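You operate a simulated robot arm through the tools that you are given. There is no shell and no other tool. Be economical: measure what you need, move in short steps, check, and stop when the job is done.

You are at the controls of a simulated robot arm. One attempt, no reset.

JOB
Turn the rating knob to 2.0. Put the white filter element marked "G4" from the top of the steel workbench on the ledge of the day tank and the white filter element marked "G2" on the bench before the small parts washer. Take the dark filter element from the top of the steel workbench and put it on the top of the far trunking. Stack the tub that says "45 mm" from the top of the steel workbench on top of the tub marked "M10". Pull the door open. Any order will do. Set down upright: white filter element, dark filter element.

It is judged by the outcome, as a careful person would: the job done as asked, and still so three seconds after it is handed in. It fails if anything else is knocked over, pushed out of place, dropped, spilled or broken.

ROBOT AND FRAMES
A 6-joint arm with a four-finger gripper on a trunk, on a base that drives. Base frame: it is fixed to the floor where the robot stands at the start and does not move with it; the origin is under the middle of the robot, x ahead of it, y to its left, z up; the surface under the hand at the start is at about z = 90. Readings come in cm, degrees, newtons and seconds.
Its first joint turns from -166.0 to 166.0 degrees. Places, roughly: bench before the small parts washer (12x15 cm) [48, -42, 90]; dark filter element [50, 125, 100]; door [-30, 350, 110]; ledge of the day tank [100, -410, 60]; rating knob [60, 10, 100]; top of the far trunking (60x25 cm) [-334, 222, 58]; tub [100, 125, 100]; white filter element [75, 50, 100]. Payload 3.67 kg.
Tool frame: the origin (TCP) lies between the finger pads and is the grasp point; the fingertips stand 2.8 cm ahead of it; z points along the fingers, y is the line along which they close. Largest opening 11.2 cm; the body of the gripper starts 7.3 cm behind the TCP.
Orientation is told as [roll, pitch, yaw] about the base's x, y, z axes, in that order, counted from this pose: with the fingers straight down and closing along the base's y, the tool's x points along the base's -x, its y along +y and its z along -z.

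CONTROLS
- The arm moves only by the tool send_rows. Its argument "series" is a list of rows, each a list of 7 numbers: the gripper command, from -1 (shut) to 1 (fully open), values between in proportion, then the shift along the tool's x, y, z in cm, then the turn, a rotation vector about the tool's x, y, z in degrees. In form: [[gripper, x, y, z, wx, wy, wz], ...]. A call has 1 to 20 rows; each row is the pose to reach, as a shift and turn from the pose commanded when the call began, along the tool's axes at that moment. Each row takes 0.2 s and may step no farther than 5 cm and 8.6 degrees from the row before; otherwise, or with a gripper value out of range, the whole call is refused. Where a pose cannot be reached the arm comes as near as it can. A force on the tool above 40 N (or 10 N above the force at the start of the call, whichever is more), or a blocked arm, ends the call early, and 0.2 s more pass. Each finger halts on what it meets, pressing with about 25 N; the grip force reading is that of the motor and also rises with nothing between the fingers. The clock runs only during rows and for 0.2 s after the last one: add rows that repeat a pose to give the fingers time. The reply holds the time, the measured pose of the TCP, the force on the tool along the base axes, the opening and the grip force, in the units named above and with some noise, with the torque about the TCP (base axes, N m) and any sound that the robot's microphone picked up, and new pictures: "pictures" is both (left out), scene, wrist or none.
- Cameras (640 x 400 px; columns grow to the right, rows downward): "scene" is now at [12.43, 22.37, 134.03]; the picture's right is [-0.04, -1.00, 0.00], its down [-0.38, 0.01, -0.93] and it looks along [0.93, -0.03, -0.38] (base axes); focal length 214 px, centre (320, 200). "wrist" rides on the gripper at [6, -1.8, -10.4] in the tool frame; the picture's right is [0.29, 0.96, 0.00], its down [-0.80, 0.24, -0.55] and it looks along [-0.53, 0.16, 0.83] (tool axes); focal length 234 px, centre (320, 200). There is no depth. A picture from a camera that has moved, and an enlarged one, comes with that camera's place and axes in the base frame and with its lens. The place of the scene camera against the robot may be out by one fixed shift of up to 2.5 cm in any direction.
- drive_base(legs): drives the robot by 1 to 6 legs, each [ahead, left, turn to the left] in cm, cm and degrees, along the robot's own axes; the way and the turn of a leg run together, so that a leg with both is an arc; at most 150 cm and 180 degrees a leg. The arm and the cameras ride along, it lands a little off, and it stops where it bumps. It gives what a move gives, and a new picture of the scene camera.
- pan_tilt(pan, tilt): turns the head with the scene camera to pan (to the left, within 143 degrees either way) and tilt (down, from -29 to 69), counted from straight ahead of the robot. It gives what a move gives, and a new picture of the scene camera.
- zoom(camera, box): a new picture of the part [left, top, right, bottom] of that camera's present view, enlarged. No time passes.
- job_done(): hands the job in; it is judged then, once.

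Go step by step. Nothing tells you exact positions but the pictures and the camera data: compare them with the known pose of the tool, close in by small moves and look again before you grip or let go. The budget is 165 turns and 260 pictures, counting those below and the enlarged ones. Unless the task says otherwise, let go and move clear before handing in.

The tools are called by a JSON object that holds its "api" and its "payload". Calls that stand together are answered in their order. send_rows: Moves the arm, as the interface text tells. Its arguments: {"type":"object","properties":{"series":{"type":"array","items":{"type":"array","items":{"type":"number"}}},"pictures":{"type":"string","enum":["both","scene","wrist","none"]}},"required":["series"]} The other tools are called the same way: drive_base (legs) drives the base; pan_tilt (pan, tilt) turns the head that bears the scene camera; zoom (camera, box) takes an enlarged picture of a part of a camera's view; job_done () hands the job in.

At the start:

```text
clock: 0.0
ee_pos: [44.18, 26.64, 124.59]
ee_rot: [0.0, -0.1, 0.1]
wrist_force: [0.1, -0.3, 0.4]
ft_torque: [-0.02, -0.02, -0.03]
gripper_width: 11.2
grasp_force: 0.1
robot x, y, heading: [-0.0, 0.33, 0.0]
head pan, tilt: [-2.1, 22.1]
```

scene: 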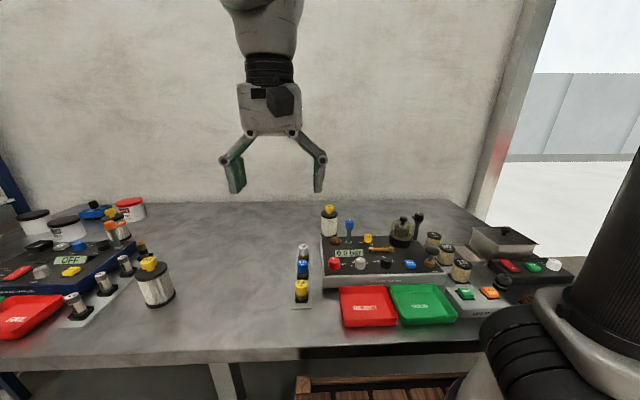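
wrist: 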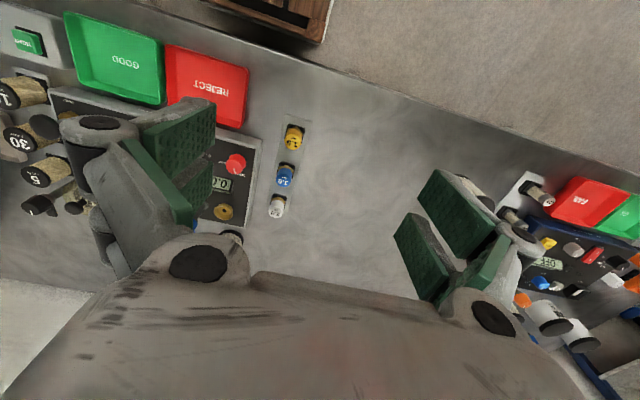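

I see a bench with instrument panels, trays and several filter elements. I'll look closer before moving anything.

{"api": "zoom", "payload": {"camera": "scene", "box": [280, 190, 480, 330]}}

{"api": "zoom", "payload": {"camera": "scene", "box": [0, 180, 200, 350]}}

{"api": "zoom", "payload": {"camera": "scene", "box": [410, 200, 610, 330]}}

{"api": "pan_tilt", "payload": {"pan": 45, "tilt": 25}}

```text
2.86 times, centred on (380, 260) of scene
camera zoom: at [12.43, 22.37, 134.03], right [-0.04, -1.0, 0.0], down [-0.38, 0.01, -0.93], along [0.93, -0.03, -0.38], focal length 613 px, centre (149, 29)
```

zoom: 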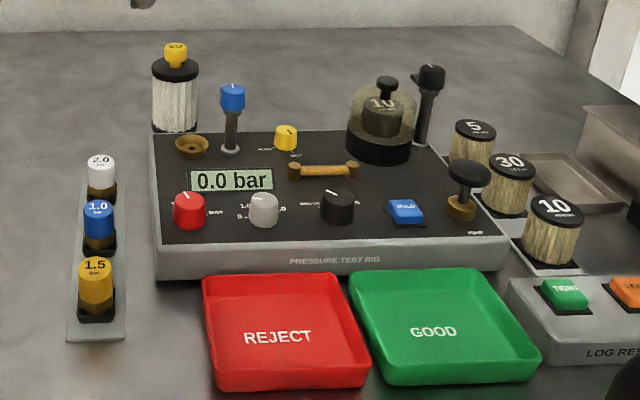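

```text
2.35 times, centred on (100, 265) of scene
camera zoom: at [12.43, 22.37, 134.03], right [-0.04, -1.0, 0.0], down [-0.38, 0.01, -0.93], along [0.93, -0.03, -0.38], focal length 505 px, centre (838, 47)
```

zoom: 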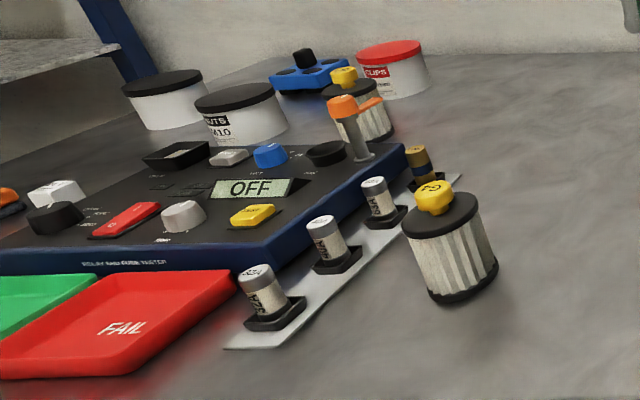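

```text
3.08 times, centred on (510, 265) of scene
camera zoom: at [12.43, 22.37, 134.03], right [-0.04, -1.0, 0.0], down [-0.38, 0.01, -0.93], along [0.93, -0.03, -0.38], focal length 660 px, centre (-265, 0)
```

zoom: 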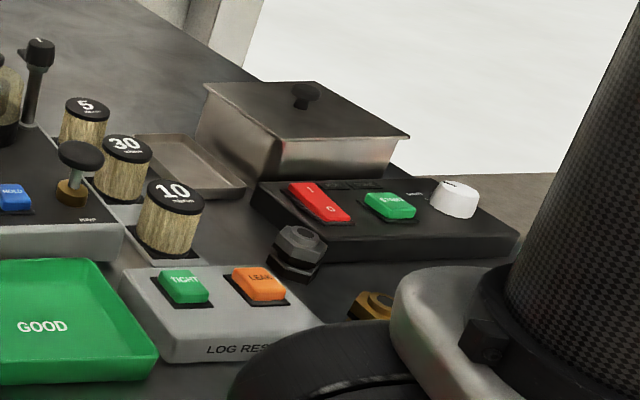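

```text
clock: 1.1
ee_pos: [44.06, 26.64, 124.5]
ee_rot: [0.0, 0.0, 0.0]
wrist_force: [-0.3, -0.2, 0.4]
ft_torque: [-0.03, 0.01, 0.02]
gripper_width: 11.19
grasp_force: 0.0
robot x, y, heading: [-0.13, -0.02, -0.2]
head pan, tilt: [45.0, 25.0]
camera scene: at [9.68, 29.22, 133.57], right [0.71, -0.71, 0.0], down [-0.3, -0.3, -0.91], along [0.64, 0.64, -0.42], focal length 214 px, centre (320, 200)
```

scene: 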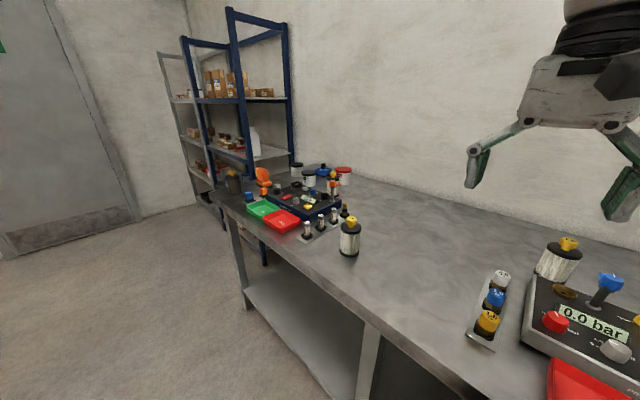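

Several white filter elements and a distant door are visible. I'll survey all around.

{"api": "zoom", "payload": {"camera": "scene", "box": [200, 150, 380, 262]}}

{"api": "pan_tilt", "payload": {"pan": 100, "tilt": 15}}

{"api": "pan_tilt", "payload": {"pan": 142, "tilt": 15}}

{"api": "pan_tilt", "payload": {"pan": -140, "tilt": 15}}

{"api": "pan_tilt", "payload": {"pan": -80, "tilt": 15}}

{"api": "pan_tilt", "payload": {"pan": -20, "tilt": 45}}

```text
3.56 times, centred on (290, 206) of scene
camera zoom: at [9.68, 29.22, 133.57], right [0.71, -0.71, 0.0], down [-0.3, -0.3, -0.91], along [0.64, 0.64, -0.42], focal length 763 px, centre (427, 179)
```

zoom: 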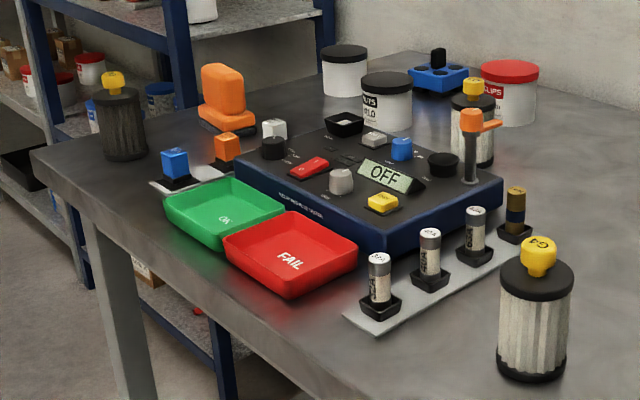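

```text
clock: 2.4
ee_pos: [44.15, 26.63, 124.5]
ee_rot: [0.1, 0.2, 0.1]
wrist_force: [0.6, -0.4, 0.1]
ft_torque: [0.05, 0.0, 0.01]
gripper_width: 11.17
grasp_force: 0.1
robot x, y, heading: [-0.23, 0.53, 0.0]
head pan, tilt: [100.0, 15.0]
camera scene: at [1.55, 31.91, 135.19], right [0.98, 0.17, 0.0], down [0.04, -0.26, -0.97], along [-0.17, 0.95, -0.26], focal length 214 px, centre (320, 200)
```

scene: 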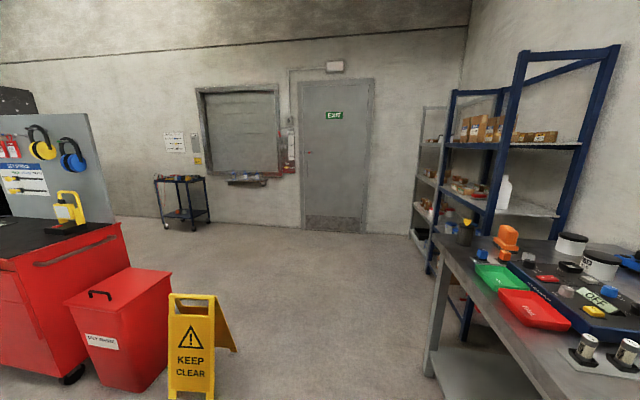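

```text
clock: 3.5
ee_pos: [44.12, 26.63, 124.55]
ee_rot: [0.0, 0.0, -0.1]
wrist_force: [0.5, -0.1, -0.6]
ft_torque: [-0.03, -0.04, 0.04]
gripper_width: 11.19
grasp_force: 0.0
robot x, y, heading: [0.02, -0.21, 0.1]
head pan, tilt: [142.0, 15.0]
camera scene: at [-4.2, 28.47, 135.2], right [0.62, 0.79, 0.0], down [0.2, -0.16, -0.97], along [-0.76, 0.6, -0.26], focal length 214 px, centre (320, 200)
```

scene: 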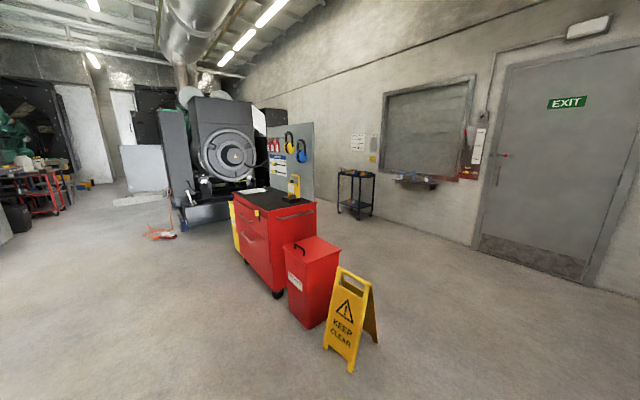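

```text
clock: 7.4
ee_pos: [44.1, 26.64, 124.56]
ee_rot: [0.0, 0.1, 0.0]
wrist_force: [0.0, 0.3, -0.4]
ft_torque: [-0.02, 0.0, -0.02]
gripper_width: 11.21
grasp_force: 0.1
robot x, y, heading: [0.27, 0.22, -0.1]
head pan, tilt: [-140.0, 15.0]
camera scene: at [-3.99, 16.71, 135.2], right [-0.64, 0.77, 0.0], down [0.2, 0.17, -0.97], along [-0.74, -0.62, -0.26], focal length 214 px, centre (320, 200)
```

scene: 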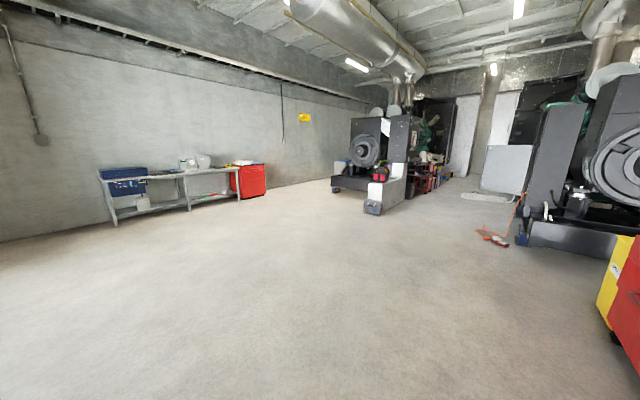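

```text
clock: 8.7
ee_pos: [44.02, 26.57, 124.59]
ee_rot: [0.1, 0.0, 0.0]
wrist_force: [-0.4, 0.4, 0.4]
ft_torque: [0.0, -0.01, 0.02]
gripper_width: 11.17
grasp_force: 0.2
robot x, y, heading: [0.38, 0.07, 0.2]
head pan, tilt: [-80.0, 15.0]
camera scene: at [4.77, 13.51, 135.2], right [-0.98, -0.17, 0.0], down [-0.04, 0.25, -0.97], along [0.17, -0.95, -0.26], focal length 214 px, centre (320, 200)
```

scene: 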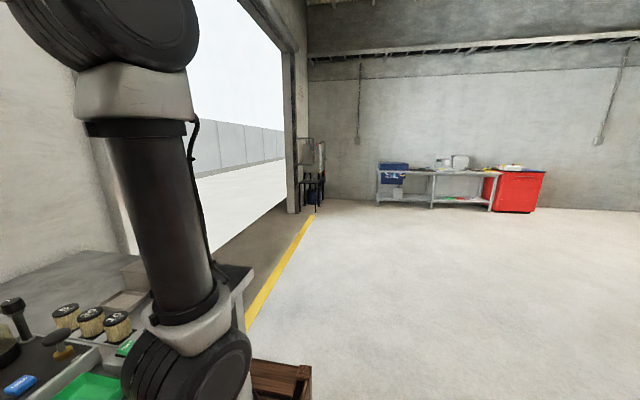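

```text
clock: 10.0
ee_pos: [44.15, 26.51, 124.56]
ee_rot: [-0.1, 0.0, 0.0]
wrist_force: [-0.7, -0.5, -0.1]
ft_torque: [0.03, 0.02, 0.0]
gripper_width: 11.2
grasp_force: 0.1
robot x, y, heading: [0.01, 0.12, -0.0]
head pan, tilt: [-20.0, 45.0]
camera scene: at [10.8, 19.92, 130.52], right [-0.34, -0.94, 0.0], down [-0.66, 0.24, -0.71], along [0.66, -0.24, -0.71], focal length 214 px, centre (320, 200)
```

scene: 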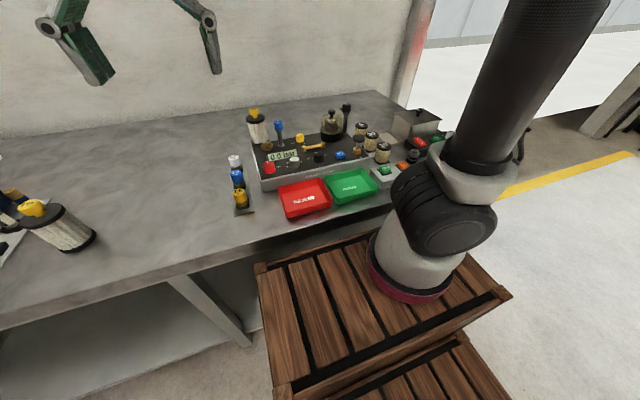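

Zooming into the rig for the knob labels.

{"api": "zoom", "payload": {"camera": "scene", "box": [255, 125, 355, 187]}}

{"api": "zoom", "payload": {"camera": "wrist", "box": [150, 120, 310, 220]}}

{"api": "zoom", "payload": {"camera": "scene", "box": [340, 90, 480, 180]}}

```text
6.40 times, centred on (305, 156) of scene
camera zoom: at [10.8, 19.92, 130.52], right [-0.34, -0.94, 0.0], down [-0.66, 0.24, -0.71], along [0.66, -0.24, -0.71], focal length 1373 px, centre (416, 482)
```

zoom: 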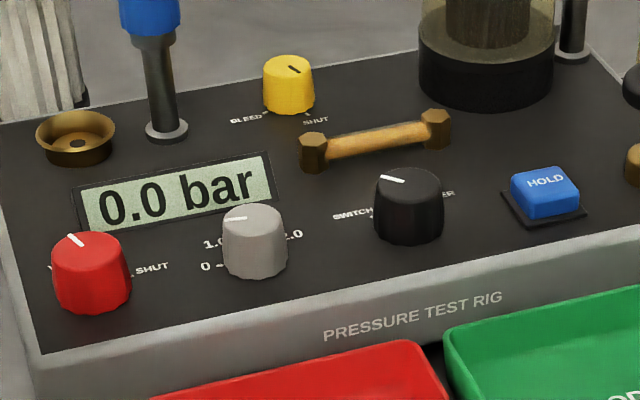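

```text
4.00 times, centred on (230, 170) of wrist
camera zoom: at [38.07, 24.81, 135.0], right [-0.29, 0.96, 0.0], down [0.8, 0.24, 0.55], along [0.53, 0.16, -0.83], focal length 937 px, centre (680, 320)
```

zoom: 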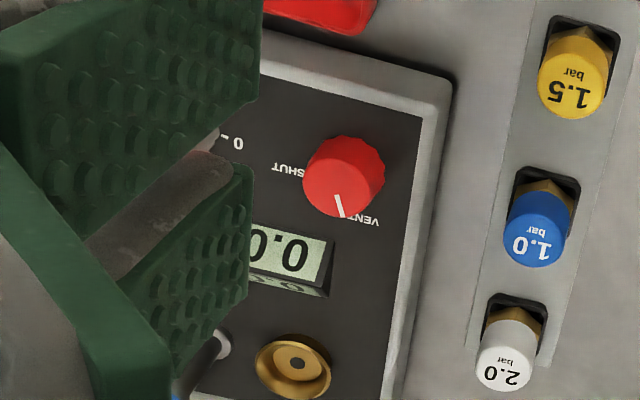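

```text
4.44 times, centred on (410, 135) of scene
camera zoom: at [10.8, 19.92, 130.52], right [-0.34, -0.94, 0.0], down [-0.66, 0.24, -0.71], along [0.66, -0.24, -0.71], focal length 953 px, centre (-80, 489)
```

zoom: 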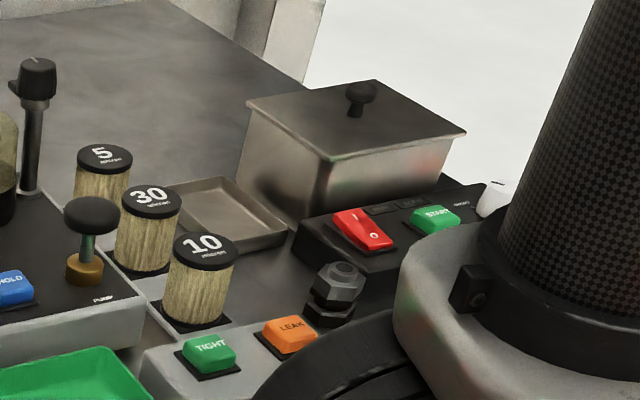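

The rig has a grey knob with 0/1.0/…/2.0 marks near (57,10). I'll bring the wrist camera over it to read the label.

{"api": "send_rows", "payload": {"series": [[1, -0.9, -3.2, 2.4, 0, 0, 0], [1, -1.8, -6.4, 4.8, 0, 0, 0], [1, -2.7, -9.6, 7.2, 0, 0, 0], [1, -3.6, -12.8, 9.6, 0, 0, 0], [1, -4.5, -16, 12, 0, 0, 0], [1, -5.4, -19.2, 14.5, 0, 0, 0]], "pictures": "wrist"}}

```text
clock: 11.4
ee_pos: [49.37, 7.34, 110.04]
ee_rot: [0.0, 0.0, -0.1]
wrist_force: [-0.1, 0.4, 0.4]
ft_torque: [0.01, 0.03, 0.01]
gripper_width: 11.19
grasp_force: 0.0
robot x, y, heading: [0.29, -0.04, 0.0]
head pan, tilt: [-20.0, 45.0]
camera wrist: at [43.42, 5.53, 120.44], right [-0.29, 0.96, 0.0], down [0.8, 0.24, 0.55], along [0.53, 0.16, -0.83], focal length 234 px, centre (320, 200)
```

wrist: 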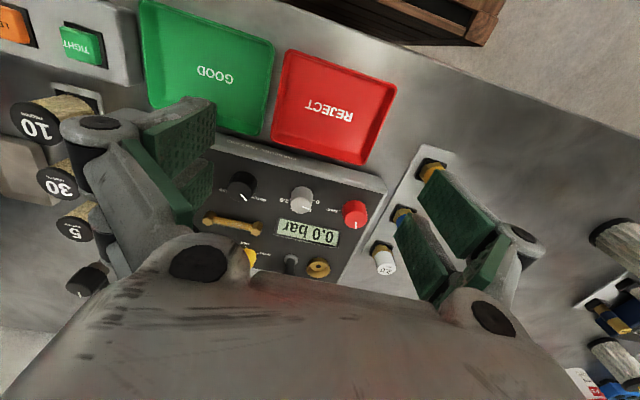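

{"api": "zoom", "payload": {"camera": "wrist", "box": [200, 150, 392, 270]}}

{"api": "zoom", "payload": {"camera": "wrist", "box": [265, 170, 345, 220]}}

{"api": "pan_tilt", "payload": {"pan": -5, "tilt": 35}}

```text
3.33 times, centred on (296, 210) of wrist
camera zoom: at [43.42, 5.53, 120.44], right [-0.29, 0.96, 0.0], down [0.8, 0.24, 0.55], along [0.53, 0.16, -0.83], focal length 781 px, centre (400, 167)
```

zoom: 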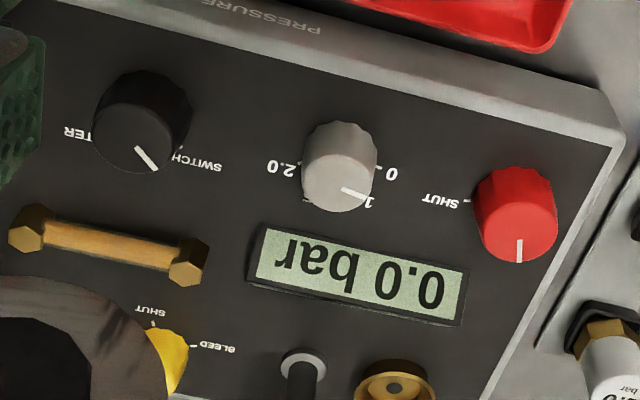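

```text
8.00 times, centred on (305, 195) of wrist
camera zoom: at [43.42, 5.53, 120.44], right [-0.29, 0.96, 0.0], down [0.8, 0.24, 0.55], along [0.53, 0.16, -0.83], focal length 1873 px, centre (440, 240)
```

zoom: 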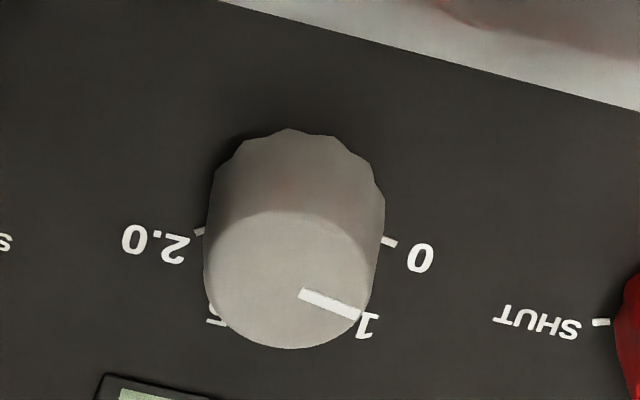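

```text
clock: 12.1
ee_pos: [49.51, 7.39, 110.08]
ee_rot: [0.0, 0.1, 0.0]
wrist_force: [0.7, 0.1, -0.4]
ft_torque: [-0.01, 0.03, -0.01]
gripper_width: 11.2
grasp_force: 0.1
robot x, y, heading: [0.25, 0.12, 0.1]
head pan, tilt: [-5.0, 35.0]
camera scene: at [11.93, 21.93, 131.99], right [-0.09, -1.0, 0.0], down [-0.57, 0.05, -0.82], along [0.82, -0.07, -0.57], focal length 214 px, centre (320, 200)
```

scene: 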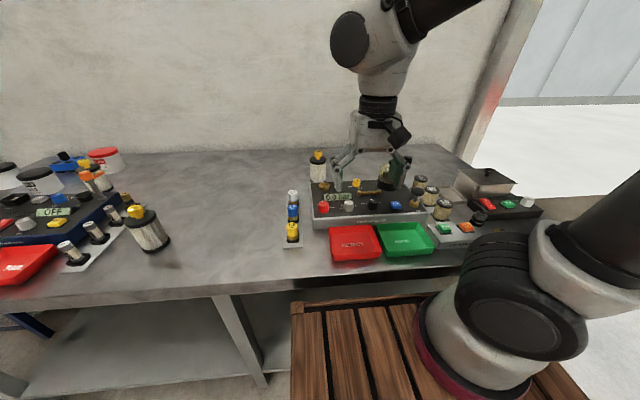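

The grey knob is marked 0…1.0, 1.5, 2.0. I'll place the camera straight above it for a parallax-free view.

{"api": "send_rows", "payload": {"series": [[1, -4, 0.6, -2, 0, 0, 0], [1, -8, 1.2, -2, 0, 0, 0], [1, -12, 1.8, -2, 0, 0, 0], [1, -15.8, 2.4, -2, 0, 0, 0], [1, -15.8, 2.4, -2, 0, 0, 0]], "pictures": "none"}}

{"api": "zoom", "payload": {"camera": "wrist", "box": [272, 0, 400, 80]}}

```text
clock: 13.3
ee_pos: [65.37, 9.82, 112.14]
ee_rot: [0.0, 0.0, 0.0]
wrist_force: [0.3, 0.7, -0.2]
ft_torque: [0.02, 0.0, 0.03]
gripper_width: 11.21
grasp_force: 0.1
robot x, y, heading: [0.06, -0.33, 0.0]
head pan, tilt: [-5.0, 35.0]
```

```text
5.00 times, centred on (336, 40) of wrist
camera zoom: at [59.24, 8.04, 122.7], right [-0.29, 0.96, 0.0], down [0.8, 0.24, 0.55], along [0.53, 0.16, -0.83], focal length 1171 px, centre (240, 1000)
```

zoom: 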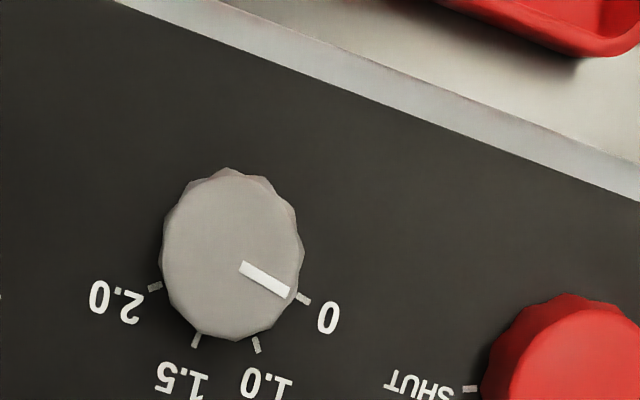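

The view gives the knob axis near (59.7, 8.05), top z≈97, panel≈94.8, pointer on 0, and 2.0 lying about 131° clockwise. I'll pre-rotate the wrist by +65° over it.

{"api": "send_rows", "payload": {"series": [[0.1, 0.7, -0.2, 0, 0, 0, -8.1], [0.1, 1.4, -0.4, 0, 0, 0, -16.2], [0.1, 2.1, -0.6, 0, 0, 0, -24.3], [0.1, 2.8, -0.9, 0, 0, 0, -32.4], [0.1, 3.5, -1.1, 0, 0, 0, -40.5], [0.1, 4.2, -1.3, 0, 0, 0, -48.6], [0.1, 5, -1.5, 0, 0, 0, -57], [0.1, 5.67, -1.77, 0, 0, 0, -65.5], [0.1, 5.67, -1.77, 4, 0, 0, -65.5], [0.1, 5.67, -1.77, 8, 0, 0, -65.5], [0.1, 5.67, -1.77, 8, 0, 0, -65.5]]}}

```text
clock: 15.7
ee_pos: [59.32, 8.46, 104.19]
ee_rot: [-0.1, -0.1, 65.4]
wrist_force: [-0.9, -0.1, 0.4]
ft_torque: [0.0, -0.02, 0.01]
gripper_width: 6.16
grasp_force: 0.1
robot x, y, heading: [0.19, 0.17, 0.0]
head pan, tilt: [-5.0, 35.0]
camera scene: at [11.93, 21.94, 132.0], right [-0.09, -1.0, 0.0], down [-0.57, 0.05, -0.82], along [0.82, -0.07, -0.57], focal length 214 px, centre (320, 200)
camera wrist: at [58.4, 2.21, 114.6], right [-0.99, 0.13, 0.0], down [0.11, 0.82, 0.55], along [0.07, 0.55, -0.83], focal length 234 px, centre (320, 200)
```

scene: 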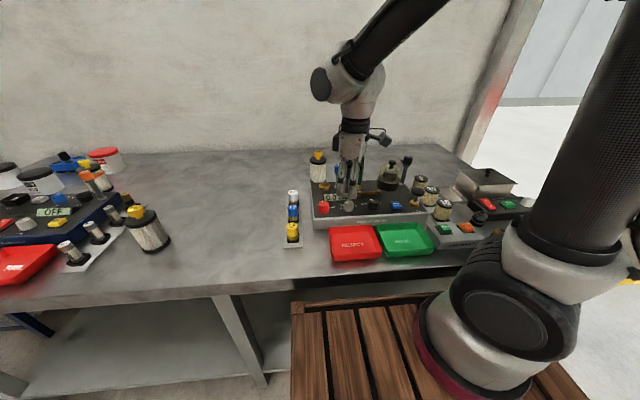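
wrist: 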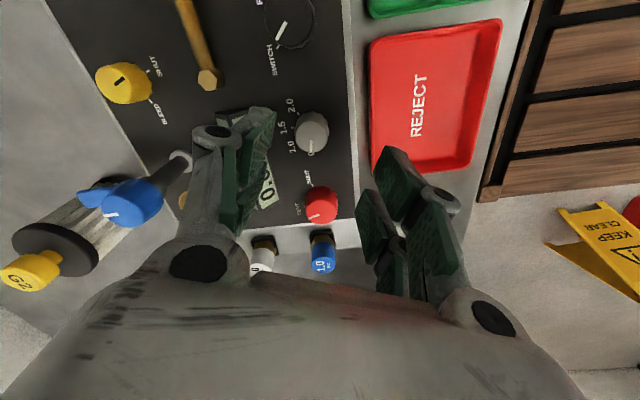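

The element behind the rig is G2. Checking knob alignment under the fingers.

{"api": "zoom", "payload": {"camera": "wrist", "box": [240, 70, 400, 170]}}

```text
4.00 times, centred on (320, 120) of wrist
camera zoom: at [58.4, 2.21, 114.6], right [-0.99, 0.13, 0.0], down [0.11, 0.82, 0.55], along [0.07, 0.55, -0.83], focal length 937 px, centre (320, 520)
```

zoom: 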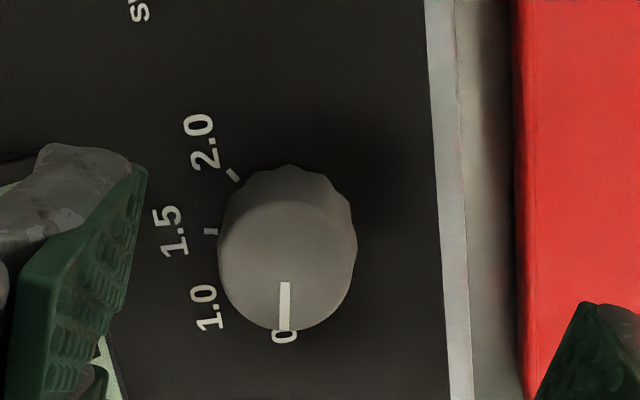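

Knob centre confirmed at (59.7, 8.0). I'll correct by 0.6 cm, go down and grip.

{"api": "send_rows", "payload": {"series": [[0.1, 0.24, -0.55, 0, 0, 0, 0], [0.1, 0.24, -0.55, 3, 0, 0, 0], [0.1, 0.24, -0.55, 5, 0, 0, 0], [0.1, 0.24, -0.55, 6.1, 0, 0, 0], [0.1, 0.24, -0.55, 6.1, 0, 0, 0]], "pictures": "wrist"}}

```text
clock: 16.9
ee_pos: [60.0, 7.5, 98.13]
ee_rot: [0.0, 0.0, 65.5]
wrist_force: [-0.6, 0.2, -0.2]
ft_torque: [0.04, 0.03, 0.0]
gripper_width: 6.16
grasp_force: 0.2
robot x, y, heading: [0.04, -0.02, 0.1]
head pan, tilt: [-5.0, 35.0]
camera wrist: at [59.12, 1.33, 108.49], right [-0.99, 0.14, 0.0], down [0.11, 0.82, 0.55], along [0.07, 0.55, -0.83], focal length 234 px, centre (320, 200)
```

wrist: 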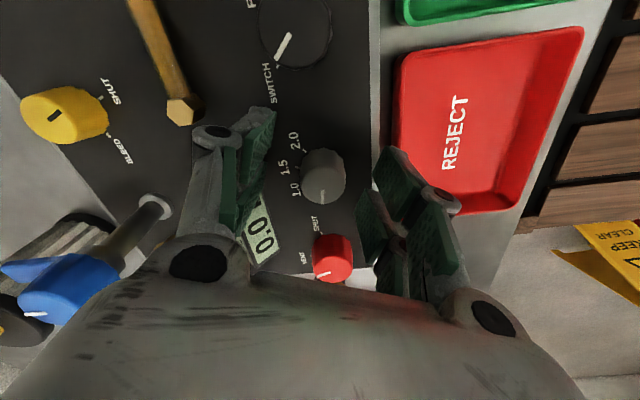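

The knob sits centred between the pads. Closing on it.

{"api": "send_rows", "payload": {"series": [[-1, 0, 0, 0, 0, 0, 0], [-1, 0, 0, 0, 0, 0, 0], [-1, 0, 0, 0, 0, 0, 0]], "pictures": "wrist"}}

```text
clock: 17.8
ee_pos: [59.86, 7.69, 98.01]
ee_rot: [0.2, 0.1, 65.5]
wrist_force: [-11.1, 5.4, 9.4]
ft_torque: [-0.09, 0.58, 0.03]
gripper_width: 2.61
grasp_force: 45.1
robot x, y, heading: [0.02, 0.22, -0.2]
head pan, tilt: [-5.0, 35.0]
stopped in row 3: the force on the tool passed its limit at 41 N (the readings are from after the stop); the commanded pose is now the measured one
camera wrist: at [58.88, 1.45, 108.5], right [-0.99, 0.14, 0.0], down [0.11, 0.82, 0.55], along [0.07, 0.55, -0.83], focal length 234 px, centre (320, 200)
```

wrist: 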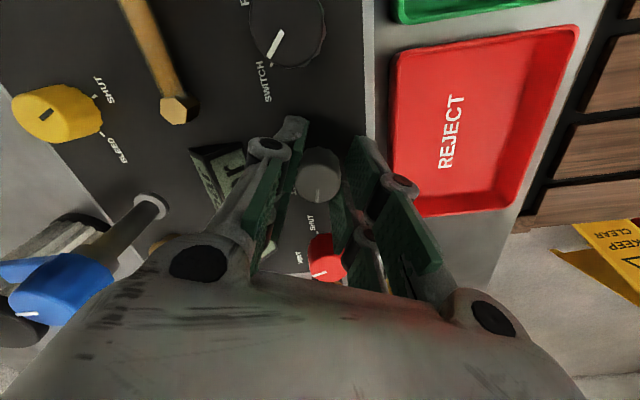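

Gripped. Rotating clockwise in steps, with a slight relief shift along the closing line.

{"api": "send_rows", "payload": {"series": [[-1, 0, 0.15, 0, 0, 0, 6], [-1, 0, 0.15, 0, 0, 0, 14], [-1, 0, 0.15, 0, 0, 0, 22], [-1, 0, 0.15, 0, 0, 0, 30], [-1, 0, 0.15, 0, 0, 0, 30]], "pictures": "wrist"}}

```text
clock: 19.0
ee_pos: [59.71, 7.69, 98.03]
ee_rot: [0.1, 0.1, 35.4]
wrist_force: [-22.6, 29.1, 7.1]
ft_torque: [1.35, 0.01, 0.15]
gripper_width: 2.64
grasp_force: 44.6
robot x, y, heading: [-0.2, 0.1, 0.0]
head pan, tilt: [-5.0, 35.0]
camera wrist: at [55.71, 2.85, 108.5], right [-0.79, 0.61, 0.0], down [0.51, 0.66, 0.55], along [0.34, 0.44, -0.83], focal length 234 px, centre (320, 200)
```

wrist: 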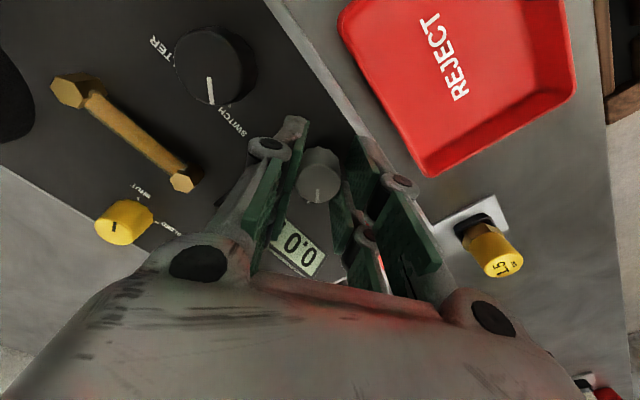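

The knob is turning with the gripper but there is side force; shifting toward relief.

{"api": "send_rows", "payload": {"series": [[-1, 0, 0.2, 0, 0, 0, 0], [-1, 0, 0.4, 0, 0, 0, 0], [-1, 0, 0.4, 0, 0, 0, 0]], "pictures": "none"}}

```text
clock: 19.8
ee_pos: [59.52, 7.83, 98.02]
ee_rot: [0.1, 0.2, 35.6]
wrist_force: [-1.2, -11.3, 12.3]
ft_torque: [-0.61, 0.1, -0.05]
gripper_width: 2.63
grasp_force: 45.4
robot x, y, heading: [-0.01, 0.11, 0.1]
head pan, tilt: [-5.0, 35.0]
```

{"api": "send_rows", "payload": {"series": [[-1, 0, -0.07, 0, 0, 0, 8], [-1, 0, -0.07, 0, 0, 0, 16], [-1, 0, -0.07, 0, 0, 0, 24], [-1, 0, -0.07, 0, 0, 0, 32], [-1, 0, -0.07, 0, 0, 0, 40], [-1, 0, -0.07, 0, 0, 0, 48], [-1, 0, -0.07, 0, 0, 0, 48]], "pictures": "wrist"}}

```text
clock: 21.4
ee_pos: [59.54, 8.12, 98.06]
ee_rot: [0.1, 0.1, -12.6]
wrist_force: [-8.2, 20.8, 23.6]
ft_torque: [0.69, 0.33, 0.04]
gripper_width: 2.62
grasp_force: 44.9
robot x, y, heading: [-0.1, 0.07, -0.2]
head pan, tilt: [-5.0, 35.0]
camera wrist: at [53.22, 7.67, 108.49], right [-0.07, 1.0, 0.0], down [0.83, 0.06, 0.55], along [0.55, 0.04, -0.83], focal length 234 px, centre (320, 200)
```

wrist: 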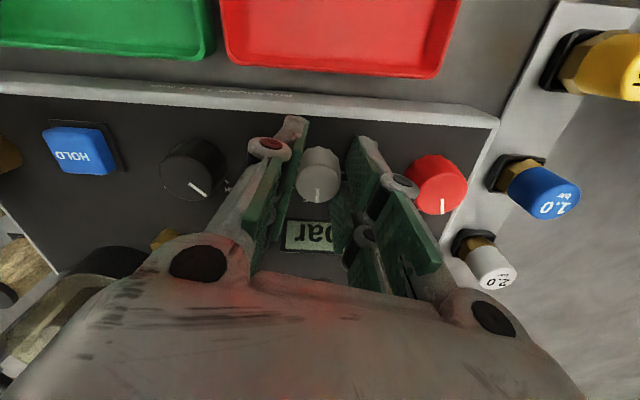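

{"api": "send_rows", "payload": {"series": [[-1, 0, 0.15, 0, 0, 0, 8], [-1, 0, 0.15, 0, 0, 0, 16], [-1, 0, 0.15, 0, 0, 0, 24], [-1, 0, 0.15, 0, 0, 0, 32], [-1, 0, 0.15, 0, 0, 0, 40], [-1, 0, 0.15, 0, 0, 0, 48], [-1, 0, 0.15, 0, 0, 0, 53], [-1, 0, 0.15, 0, 0, 0, 53]], "pictures": "wrist"}}

```text
clock: 23.0
ee_pos: [59.88, 8.09, 98.04]
ee_rot: [0.2, -0.1, -64.3]
wrist_force: [9.7, 2.3, -18.1]
ft_torque: [-0.05, -0.42, 0.13]
gripper_width: 2.46
grasp_force: 44.8
robot x, y, heading: [-0.25, 0.03, 0.0]
head pan, tilt: [-5.0, 35.0]
stopped in row 7: the force on the tool passed its limit at 44 N (the readings are from after the stop); the commanded pose is now the measured one
camera wrist: at [55.6, 12.65, 108.46], right [0.74, 0.67, 0.0], down [0.56, -0.61, 0.55], along [0.38, -0.41, -0.83], focal length 234 px, centre (320, 200)
```

wrist: 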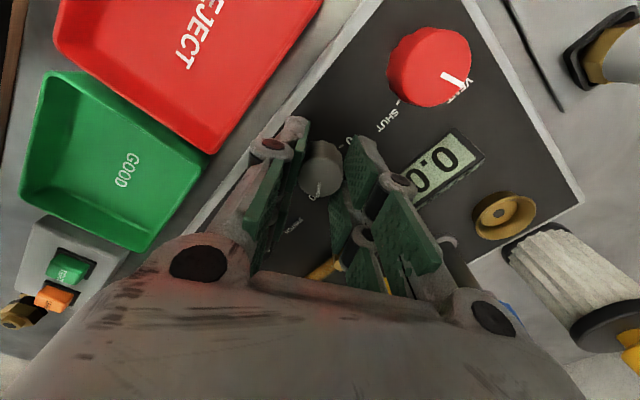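

Turned about 130°. Releasing, lifting and checking from above.

{"api": "send_rows", "payload": {"series": [[-0.4, 0, 0, 0, 0, 0, 0], [0.1, 0, 0, 0, 0, 0, 0], [0.1, 0, 0, -4, 0, 0, 0], [0.1, 0, 0, -8, 0, 0, 0], [0.1, 0, 0, -12, 0, 0, 0], [0.1, 0, 0, -12, 0, 0, 0]], "pictures": "none"}}

{"api": "zoom", "payload": {"camera": "wrist", "box": [240, 50, 400, 150]}}

```text
clock: 24.4
ee_pos: [60.03, 8.33, 109.82]
ee_rot: [0.2, 0.0, -64.3]
wrist_force: [-0.8, 0.1, 0.0]
ft_torque: [-0.01, 0.0, -0.02]
gripper_width: 6.16
grasp_force: 0.0
robot x, y, heading: [0.04, 0.14, 0.0]
head pan, tilt: [-5.0, 35.0]
```

```text
4.00 times, centred on (320, 100) of wrist
camera zoom: at [55.7, 12.91, 120.27], right [0.74, 0.67, 0.0], down [0.56, -0.62, 0.55], along [0.38, -0.41, -0.83], focal length 937 px, centre (320, 600)
```

zoom: 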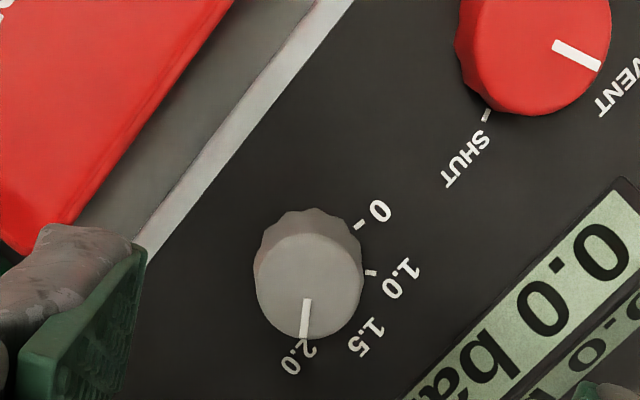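

The pointer sits on 2.0. Next the G2 element behind the rig; I move the wrist camera there and also look at the washer area with the head.

{"api": "send_rows", "payload": {"series": [[0.1, 0, 0, -4, 0, 0, -8], [0.3, -0.2, 2, -6.2, 0, 0, -16], [0.5, -0.4, 5, -6.2, 0, 0, -24], [0.7, -0.6, 8, -6.2, 0, 0, -32], [1, -0.8, 11, -6.2, 0, 0, -40], [1, -1, 13, -6.2, 0, 0, -48], [1, -1.2, 15, -6.2, 0, 0, -56], [1, -1.4, 16, -6.2, 0, 0, -64.3], [1, -1.4, 16, -6.2, 0, 0, -64.3]], "pictures": "wrist"}}

{"api": "pan_tilt", "payload": {"pan": -50, "tilt": 35}}

```text
clock: 26.4
ee_pos: [74.94, 13.91, 116.43]
ee_rot: [0.1, -0.2, 0.1]
wrist_force: [-0.2, 0.1, 0.3]
ft_torque: [-0.01, 0.02, -0.03]
gripper_width: 11.22
grasp_force: 0.0
robot x, y, heading: [0.09, -0.15, 0.1]
head pan, tilt: [-5.0, 35.0]
camera wrist: at [68.86, 12.09, 126.76], right [-0.29, 0.96, 0.0], down [0.8, 0.24, 0.56], along [0.53, 0.16, -0.83], focal length 234 px, centre (320, 200)
```

wrist: 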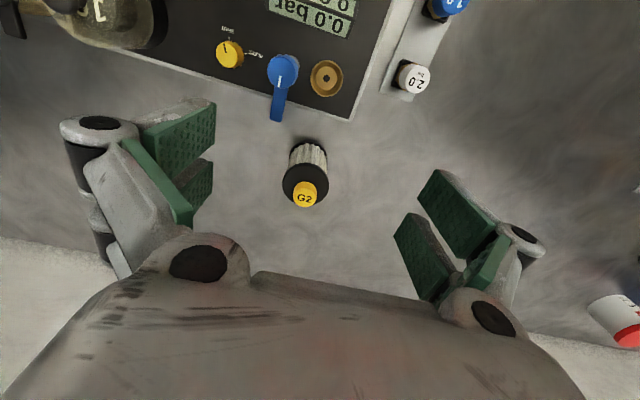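

```text
clock: 27.6
ee_pos: [74.9, 13.97, 116.35]
ee_rot: [0.1, -0.3, 0.0]
wrist_force: [0.1, -0.6, -0.4]
ft_torque: [-0.02, -0.01, 0.0]
gripper_width: 11.21
grasp_force: 0.0
robot x, y, heading: [-0.02, 0.01, 0.0]
head pan, tilt: [-50.0, 35.0]
camera scene: at [8.85, 15.97, 132.0], right [-0.77, -0.64, 0.0], down [-0.37, 0.44, -0.82], along [0.53, -0.63, -0.57], focal length 214 px, centre (320, 200)
```

scene: 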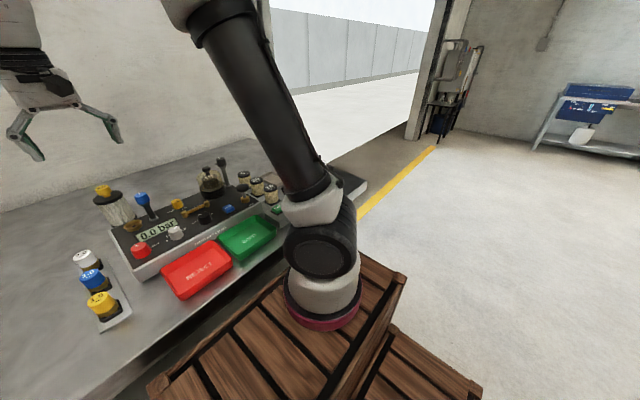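

G2 is near (84, 14.5). I'll hover above it to triangulate.

{"api": "send_rows", "payload": {"series": [[1, -4, 0.2, 0, 0, 0, 0], [1, -8, 0.4, 0, 0, 0, 0], [1, -12, 0.6, 0, 0, 0, 0], [1, -15, 1.5, 0, 0, 0, 0], [1, -15, 1.5, 0, 0, 0, 0]], "pictures": "wrist"}}

```text
clock: 28.8
ee_pos: [89.65, 15.23, 116.58]
ee_rot: [0.1, -0.2, 0.1]
wrist_force: [0.1, -0.9, 1.0]
ft_torque: [0.0, -0.02, 0.02]
gripper_width: 11.19
grasp_force: 0.0
robot x, y, heading: [-0.22, 0.21, 0.0]
head pan, tilt: [-50.0, 35.0]
camera wrist: at [83.62, 13.48, 126.94], right [-0.29, 0.96, 0.0], down [0.8, 0.24, 0.56], along [0.53, 0.16, -0.83], focal length 234 px, centre (320, 200)
```

wrist: 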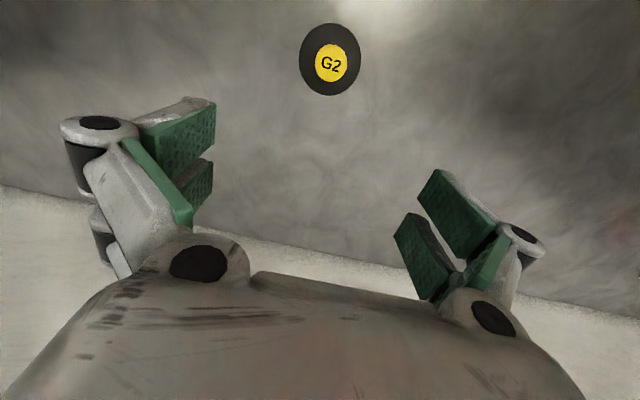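

G2 at (84.7, 14.9), cap top ≈101.3. Descending around it, with a look before closing.

{"api": "send_rows", "payload": {"series": [[1, 2.5, -0.15, 0, 0, 0, 0], [1, 4.95, -0.33, 0, 0, 0, 0], [1, 4.95, -0.33, 5, 0, 0, 0], [1, 4.95, -0.33, 10, 0, 0, 0], [1, 4.95, -0.33, 14, 0, 0, 0], [1, 4.95, -0.33, 14, 0, 0, 0]], "pictures": "wrist"}}

```text
clock: 30.1
ee_pos: [84.76, 14.91, 102.42]
ee_rot: [0.1, -0.3, 0.0]
wrist_force: [-0.5, 0.0, 0.2]
ft_torque: [0.02, -0.03, -0.02]
gripper_width: 11.19
grasp_force: 0.1
robot x, y, heading: [0.06, 0.18, -0.1]
head pan, tilt: [-50.0, 35.0]
camera wrist: at [78.76, 13.11, 112.93], right [-0.29, 0.96, 0.0], down [0.8, 0.24, 0.56], along [0.53, 0.16, -0.83], focal length 234 px, centre (320, 200)
```

wrist: 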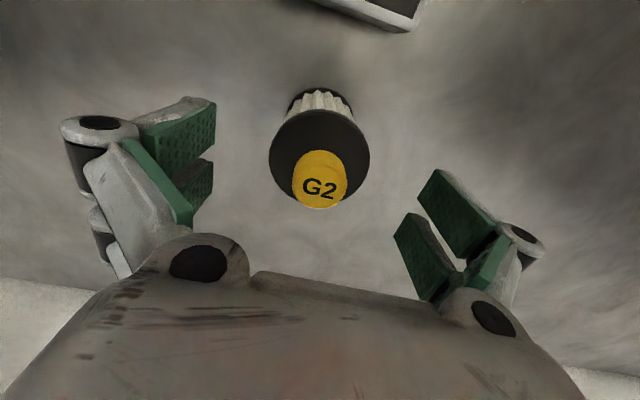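

Centred. Descend and grip.

{"api": "send_rows", "payload": {"series": [[1, 0, 0, 3.5, 0, 0, 0], [1, 0, 0, 6.4, 0, 0, 0], [0.2, 0, 0, 6.4, 0, 0, 0], [-0.5, 0, 0, 6.4, 0, 0, 0], [-0.5, 0, 0, 6.4, 0, 0, 0]], "pictures": "wrist"}}

```text
clock: 31.4
ee_pos: [84.78, 14.93, 95.63]
ee_rot: [0.1, -0.1, -0.1]
wrist_force: [0.1, -0.2, 0.2]
ft_torque: [0.0, 0.0, 0.0]
gripper_width: 6.16
grasp_force: 25.4
robot x, y, heading: [-0.19, -0.15, 0.1]
head pan, tilt: [-50.0, 35.0]
camera wrist: at [78.68, 13.23, 106.03], right [-0.29, 0.96, 0.0], down [0.8, 0.24, 0.56], along [0.53, 0.16, -0.83], focal length 234 px, centre (320, 200)
```

wrist: 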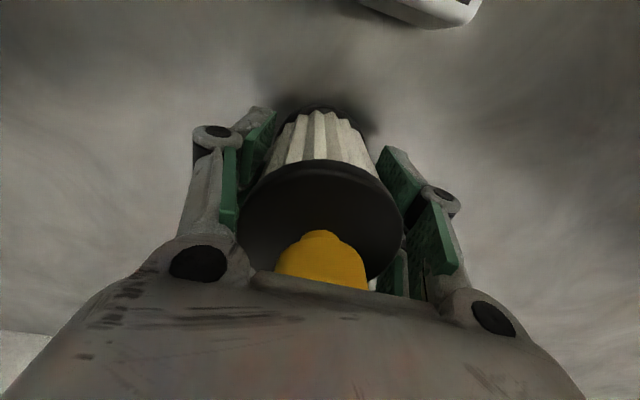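

Gripped. Lifting and moving toward the washer area, high.

{"api": "send_rows", "payload": {"series": [[-0.5, 0, 0, -5, 0, 0, 0], [-0.5, 0, 0, -10, 0, 0, 0], [-0.5, 0, 0, -15, 0, 0, 0], [-0.5, 0, 0, -20, 0, 0, 0], [-0.5, 0, 0, -24.5, 0, 0, 0], [-0.5, 2.3, -4, -24.5, 0, 0, 0], [-0.5, 4.6, -8, -24.5, 0, 0, 0], [-0.5, 6.9, -12, -24.5, 0, 0, 0], [-0.5, 9.2, -16, -24.5, 0, 0, 0], [-0.5, 11.5, -20, -24.5, 0, 0, 0], [-0.5, 13.8, -24, -24.5, 0, 0, 0], [-0.5, 16.1, -28, -24.5, 0, 0, 0], [-0.5, 18.4, -32, -24.5, 0, 0, 0], [-0.5, 20.7, -36, -24.5, 0, 0, 0], [-0.5, 23, -40, -24.5, 0, 0, 0], [-0.5, 23, -40, -24.5, 0, 0, 0]]}}

```text
clock: 34.8
ee_pos: [61.31, -25.0, 120.46]
ee_rot: [0.1, -0.2, 0.1]
wrist_force: [0.1, -0.8, -1.4]
ft_torque: [-0.01, 0.02, -0.04]
gripper_width: 6.14
grasp_force: 25.1
robot x, y, heading: [0.01, -0.01, -0.0]
head pan, tilt: [-50.0, 35.0]
camera scene: at [8.85, 15.96, 132.0], right [-0.77, -0.64, 0.0], down [-0.37, 0.44, -0.82], along [0.53, -0.63, -0.57], focal length 214 px, centre (320, 200)
camera wrist: at [55.31, -26.87, 130.76], right [-0.29, 0.96, 0.0], down [0.8, 0.24, 0.56], along [0.53, 0.16, -0.83], focal length 234 px, centre (320, 200)
```

scene: 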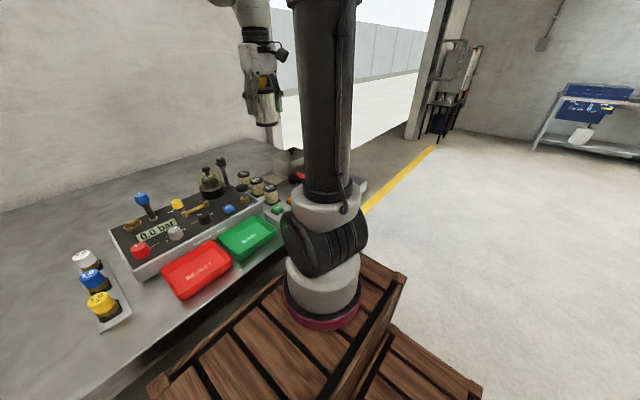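
wrist: 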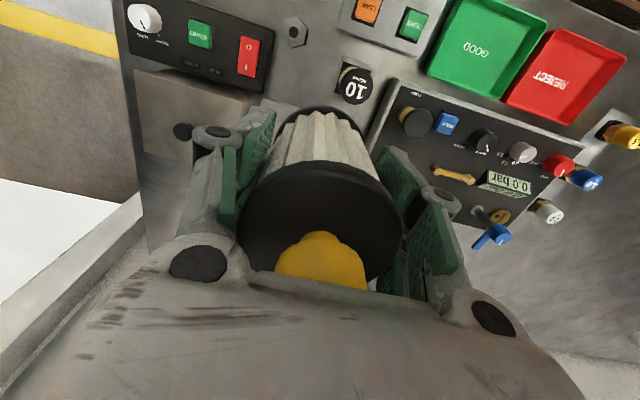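

The washer panel is at upper left. Moving on to view the bench in front of it.

{"api": "send_rows", "payload": {"series": [[-0.5, 1.6, -4, 0, 0, 0, 0], [-0.5, 3.2, -8, 0, 0, 0, 0], [-0.5, 5, -12, 0, 0, 0, 0], [-0.5, 7, -15, 0, 0, 0, 0], [-0.5, 7, -15, 0, 0, 0, 0]]}}

{"api": "zoom", "payload": {"camera": "wrist", "box": [160, 0, 480, 120]}}

```text
clock: 36.0
ee_pos: [54.93, -40.13, 120.31]
ee_rot: [0.2, -0.3, 0.0]
wrist_force: [-0.7, 0.0, -2.2]
ft_torque: [0.0, -0.03, 0.02]
gripper_width: 6.17
grasp_force: 24.9
robot x, y, heading: [-0.27, 0.18, -0.1]
head pan, tilt: [-50.0, 35.0]
camera scene: at [8.84, 15.95, 132.0], right [-0.77, -0.64, 0.0], down [-0.37, 0.44, -0.82], along [0.53, -0.63, -0.57], focal length 214 px, centre (320, 200)
camera wrist: at [48.89, -41.98, 130.62], right [-0.29, 0.96, 0.0], down [0.8, 0.24, 0.56], along [0.53, 0.16, -0.83], focal length 234 px, centre (320, 200)
```

scene: 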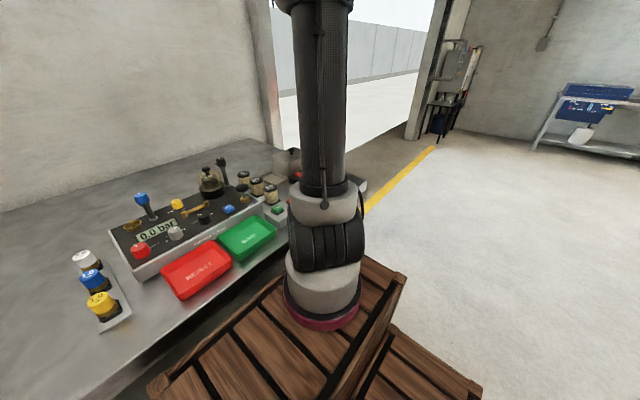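
wrist: 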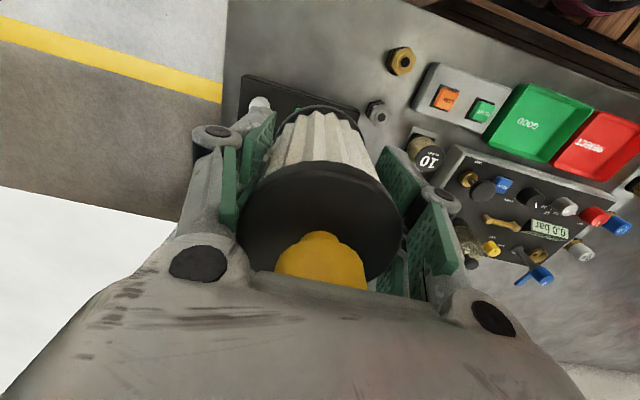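

```text
2.00 times, centred on (320, 60) of wrist
camera zoom: at [48.89, -41.98, 130.62], right [-0.29, 0.96, 0.0], down [0.8, 0.24, 0.56], along [0.53, 0.16, -0.83], focal length 468 px, centre (320, 480)
```

zoom: 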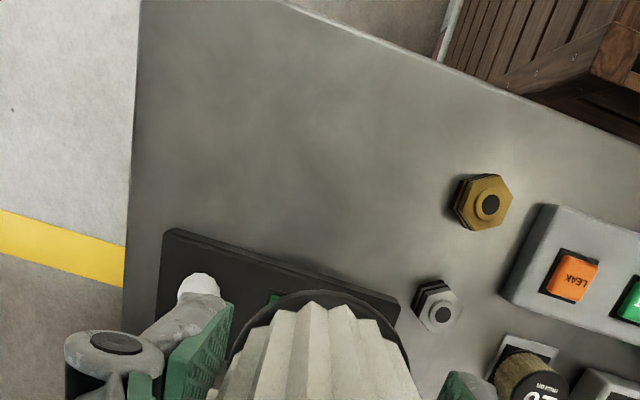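

Clear bench patch spans x 42–54, y −50…−34. I'll set G2 at about (48, −42.4).

{"api": "send_rows", "payload": {"series": [[-0.5, 3.4, -1.1, 2, 0, 0, 0], [-0.5, 6.7, -2.2, 4, 0, 0, 0], [-0.5, 6.7, -2.2, 9, 0, 0, 0], [-0.5, 6.7, -2.2, 14, 0, 0, 0], [-0.5, 6.7, -2.2, 19, 0, 0, 0], [-0.5, 6.7, -2.2, 22, 0, 0, 0], [-0.5, 6.7, -2.2, 23.8, 0, 0, 0], [-0.5, 6.7, -2.2, 23.8, 0, 0, 0]], "pictures": "wrist"}}

```text
clock: 37.8
ee_pos: [48.11, -42.38, 96.66]
ee_rot: [0.1, -0.2, -0.1]
wrist_force: [0.2, 0.2, -2.4]
ft_torque: [-0.06, -0.02, 0.01]
gripper_width: 6.18
grasp_force: 25.1
robot x, y, heading: [0.16, -0.22, -0.0]
head pan, tilt: [-50.0, 35.0]
camera wrist: at [41.93, -44.17, 106.99], right [-0.29, 0.96, 0.0], down [0.8, 0.24, 0.56], along [0.53, 0.16, -0.83], focal length 234 px, centre (320, 200)
```

wrist: 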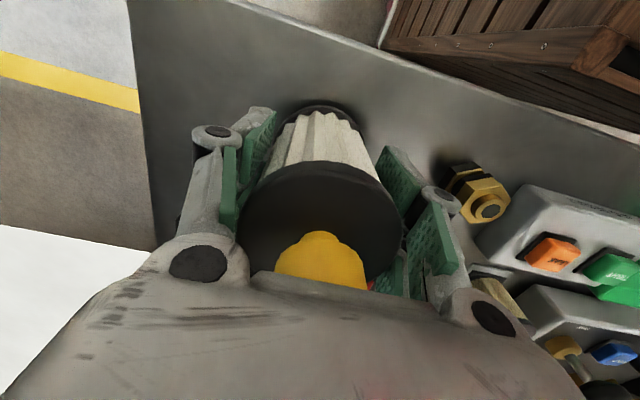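

About 1 cm to go; lower gently to contact.

{"api": "send_rows", "payload": {"series": [[-0.5, 0, 0, 0.4, 0, 0, 0], [-0.5, 0, 0, 0.7, 0, 0, 0], [-0.5, 0, 0, 0.9, 0, 0, 0], [-0.5, 0, 0, 0.9, 0, 0, 0]], "pictures": "none"}}

```text
clock: 38.8
ee_pos: [48.22, -42.28, 95.56]
ee_rot: [0.2, -0.2, 0.0]
wrist_force: [-0.2, 0.8, -1.7]
ft_torque: [0.0, 0.01, 0.01]
gripper_width: 6.16
grasp_force: 25.1
robot x, y, heading: [0.24, 0.14, 0.1]
head pan, tilt: [-50.0, 35.0]
```

{"api": "send_rows", "payload": {"series": [[-0.5, 0, 0, 0.15, 0, 0, 0], [-0.5, 0, 0, 0.3, 0, 0, 0], [-0.5, 0, 0, 0.3, 0, 0, 0]], "pictures": "none"}}

```text
clock: 39.5
ee_pos: [48.28, -42.19, 95.43]
ee_rot: [-0.1, -0.3, 0.0]
wrist_force: [6.5, 1.2, 15.3]
ft_torque: [0.06, -0.23, 0.02]
gripper_width: 6.15
grasp_force: 24.6
robot x, y, heading: [-0.08, -0.03, 0.0]
head pan, tilt: [-50.0, 35.0]
```

Contact made. Releasing and rising straight up.

{"api": "send_rows", "payload": {"series": [[-0.5, 0, 0, -0.1, 0, 0, 0], [0, 0, 0, -0.1, 0, 0, 0], [0.5, 0, 0, -0.1, 0, 0, 0], [0.5, 0, 0, -4, 0, 0, 0], [0.5, 0, 0, -9, 0, 0, 0], [0.5, 0, 0, -14, 0, 0, 0], [0.5, 0, 0, -19, 0, 0, 0], [0.5, 0, 0, -19, 0, 0, 0]], "pictures": "wrist"}}

```text
clock: 41.4
ee_pos: [48.25, -42.58, 114.27]
ee_rot: [0.1, -0.2, 0.0]
wrist_force: [0.5, -1.1, 0.5]
ft_torque: [0.01, 0.04, -0.01]
gripper_width: 8.38
grasp_force: 0.0
robot x, y, heading: [0.09, 0.05, 0.0]
head pan, tilt: [-50.0, 35.0]
camera wrist: at [42.11, -44.37, 124.75], right [-0.29, 0.96, 0.0], down [0.8, 0.24, 0.56], along [0.53, 0.16, -0.83], focal length 234 px, centre (320, 200)
```

wrist: 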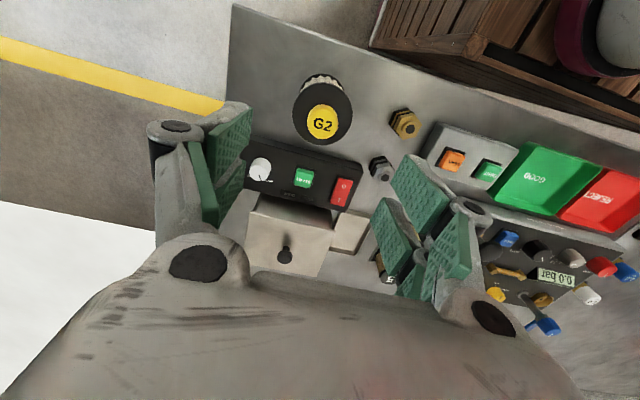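

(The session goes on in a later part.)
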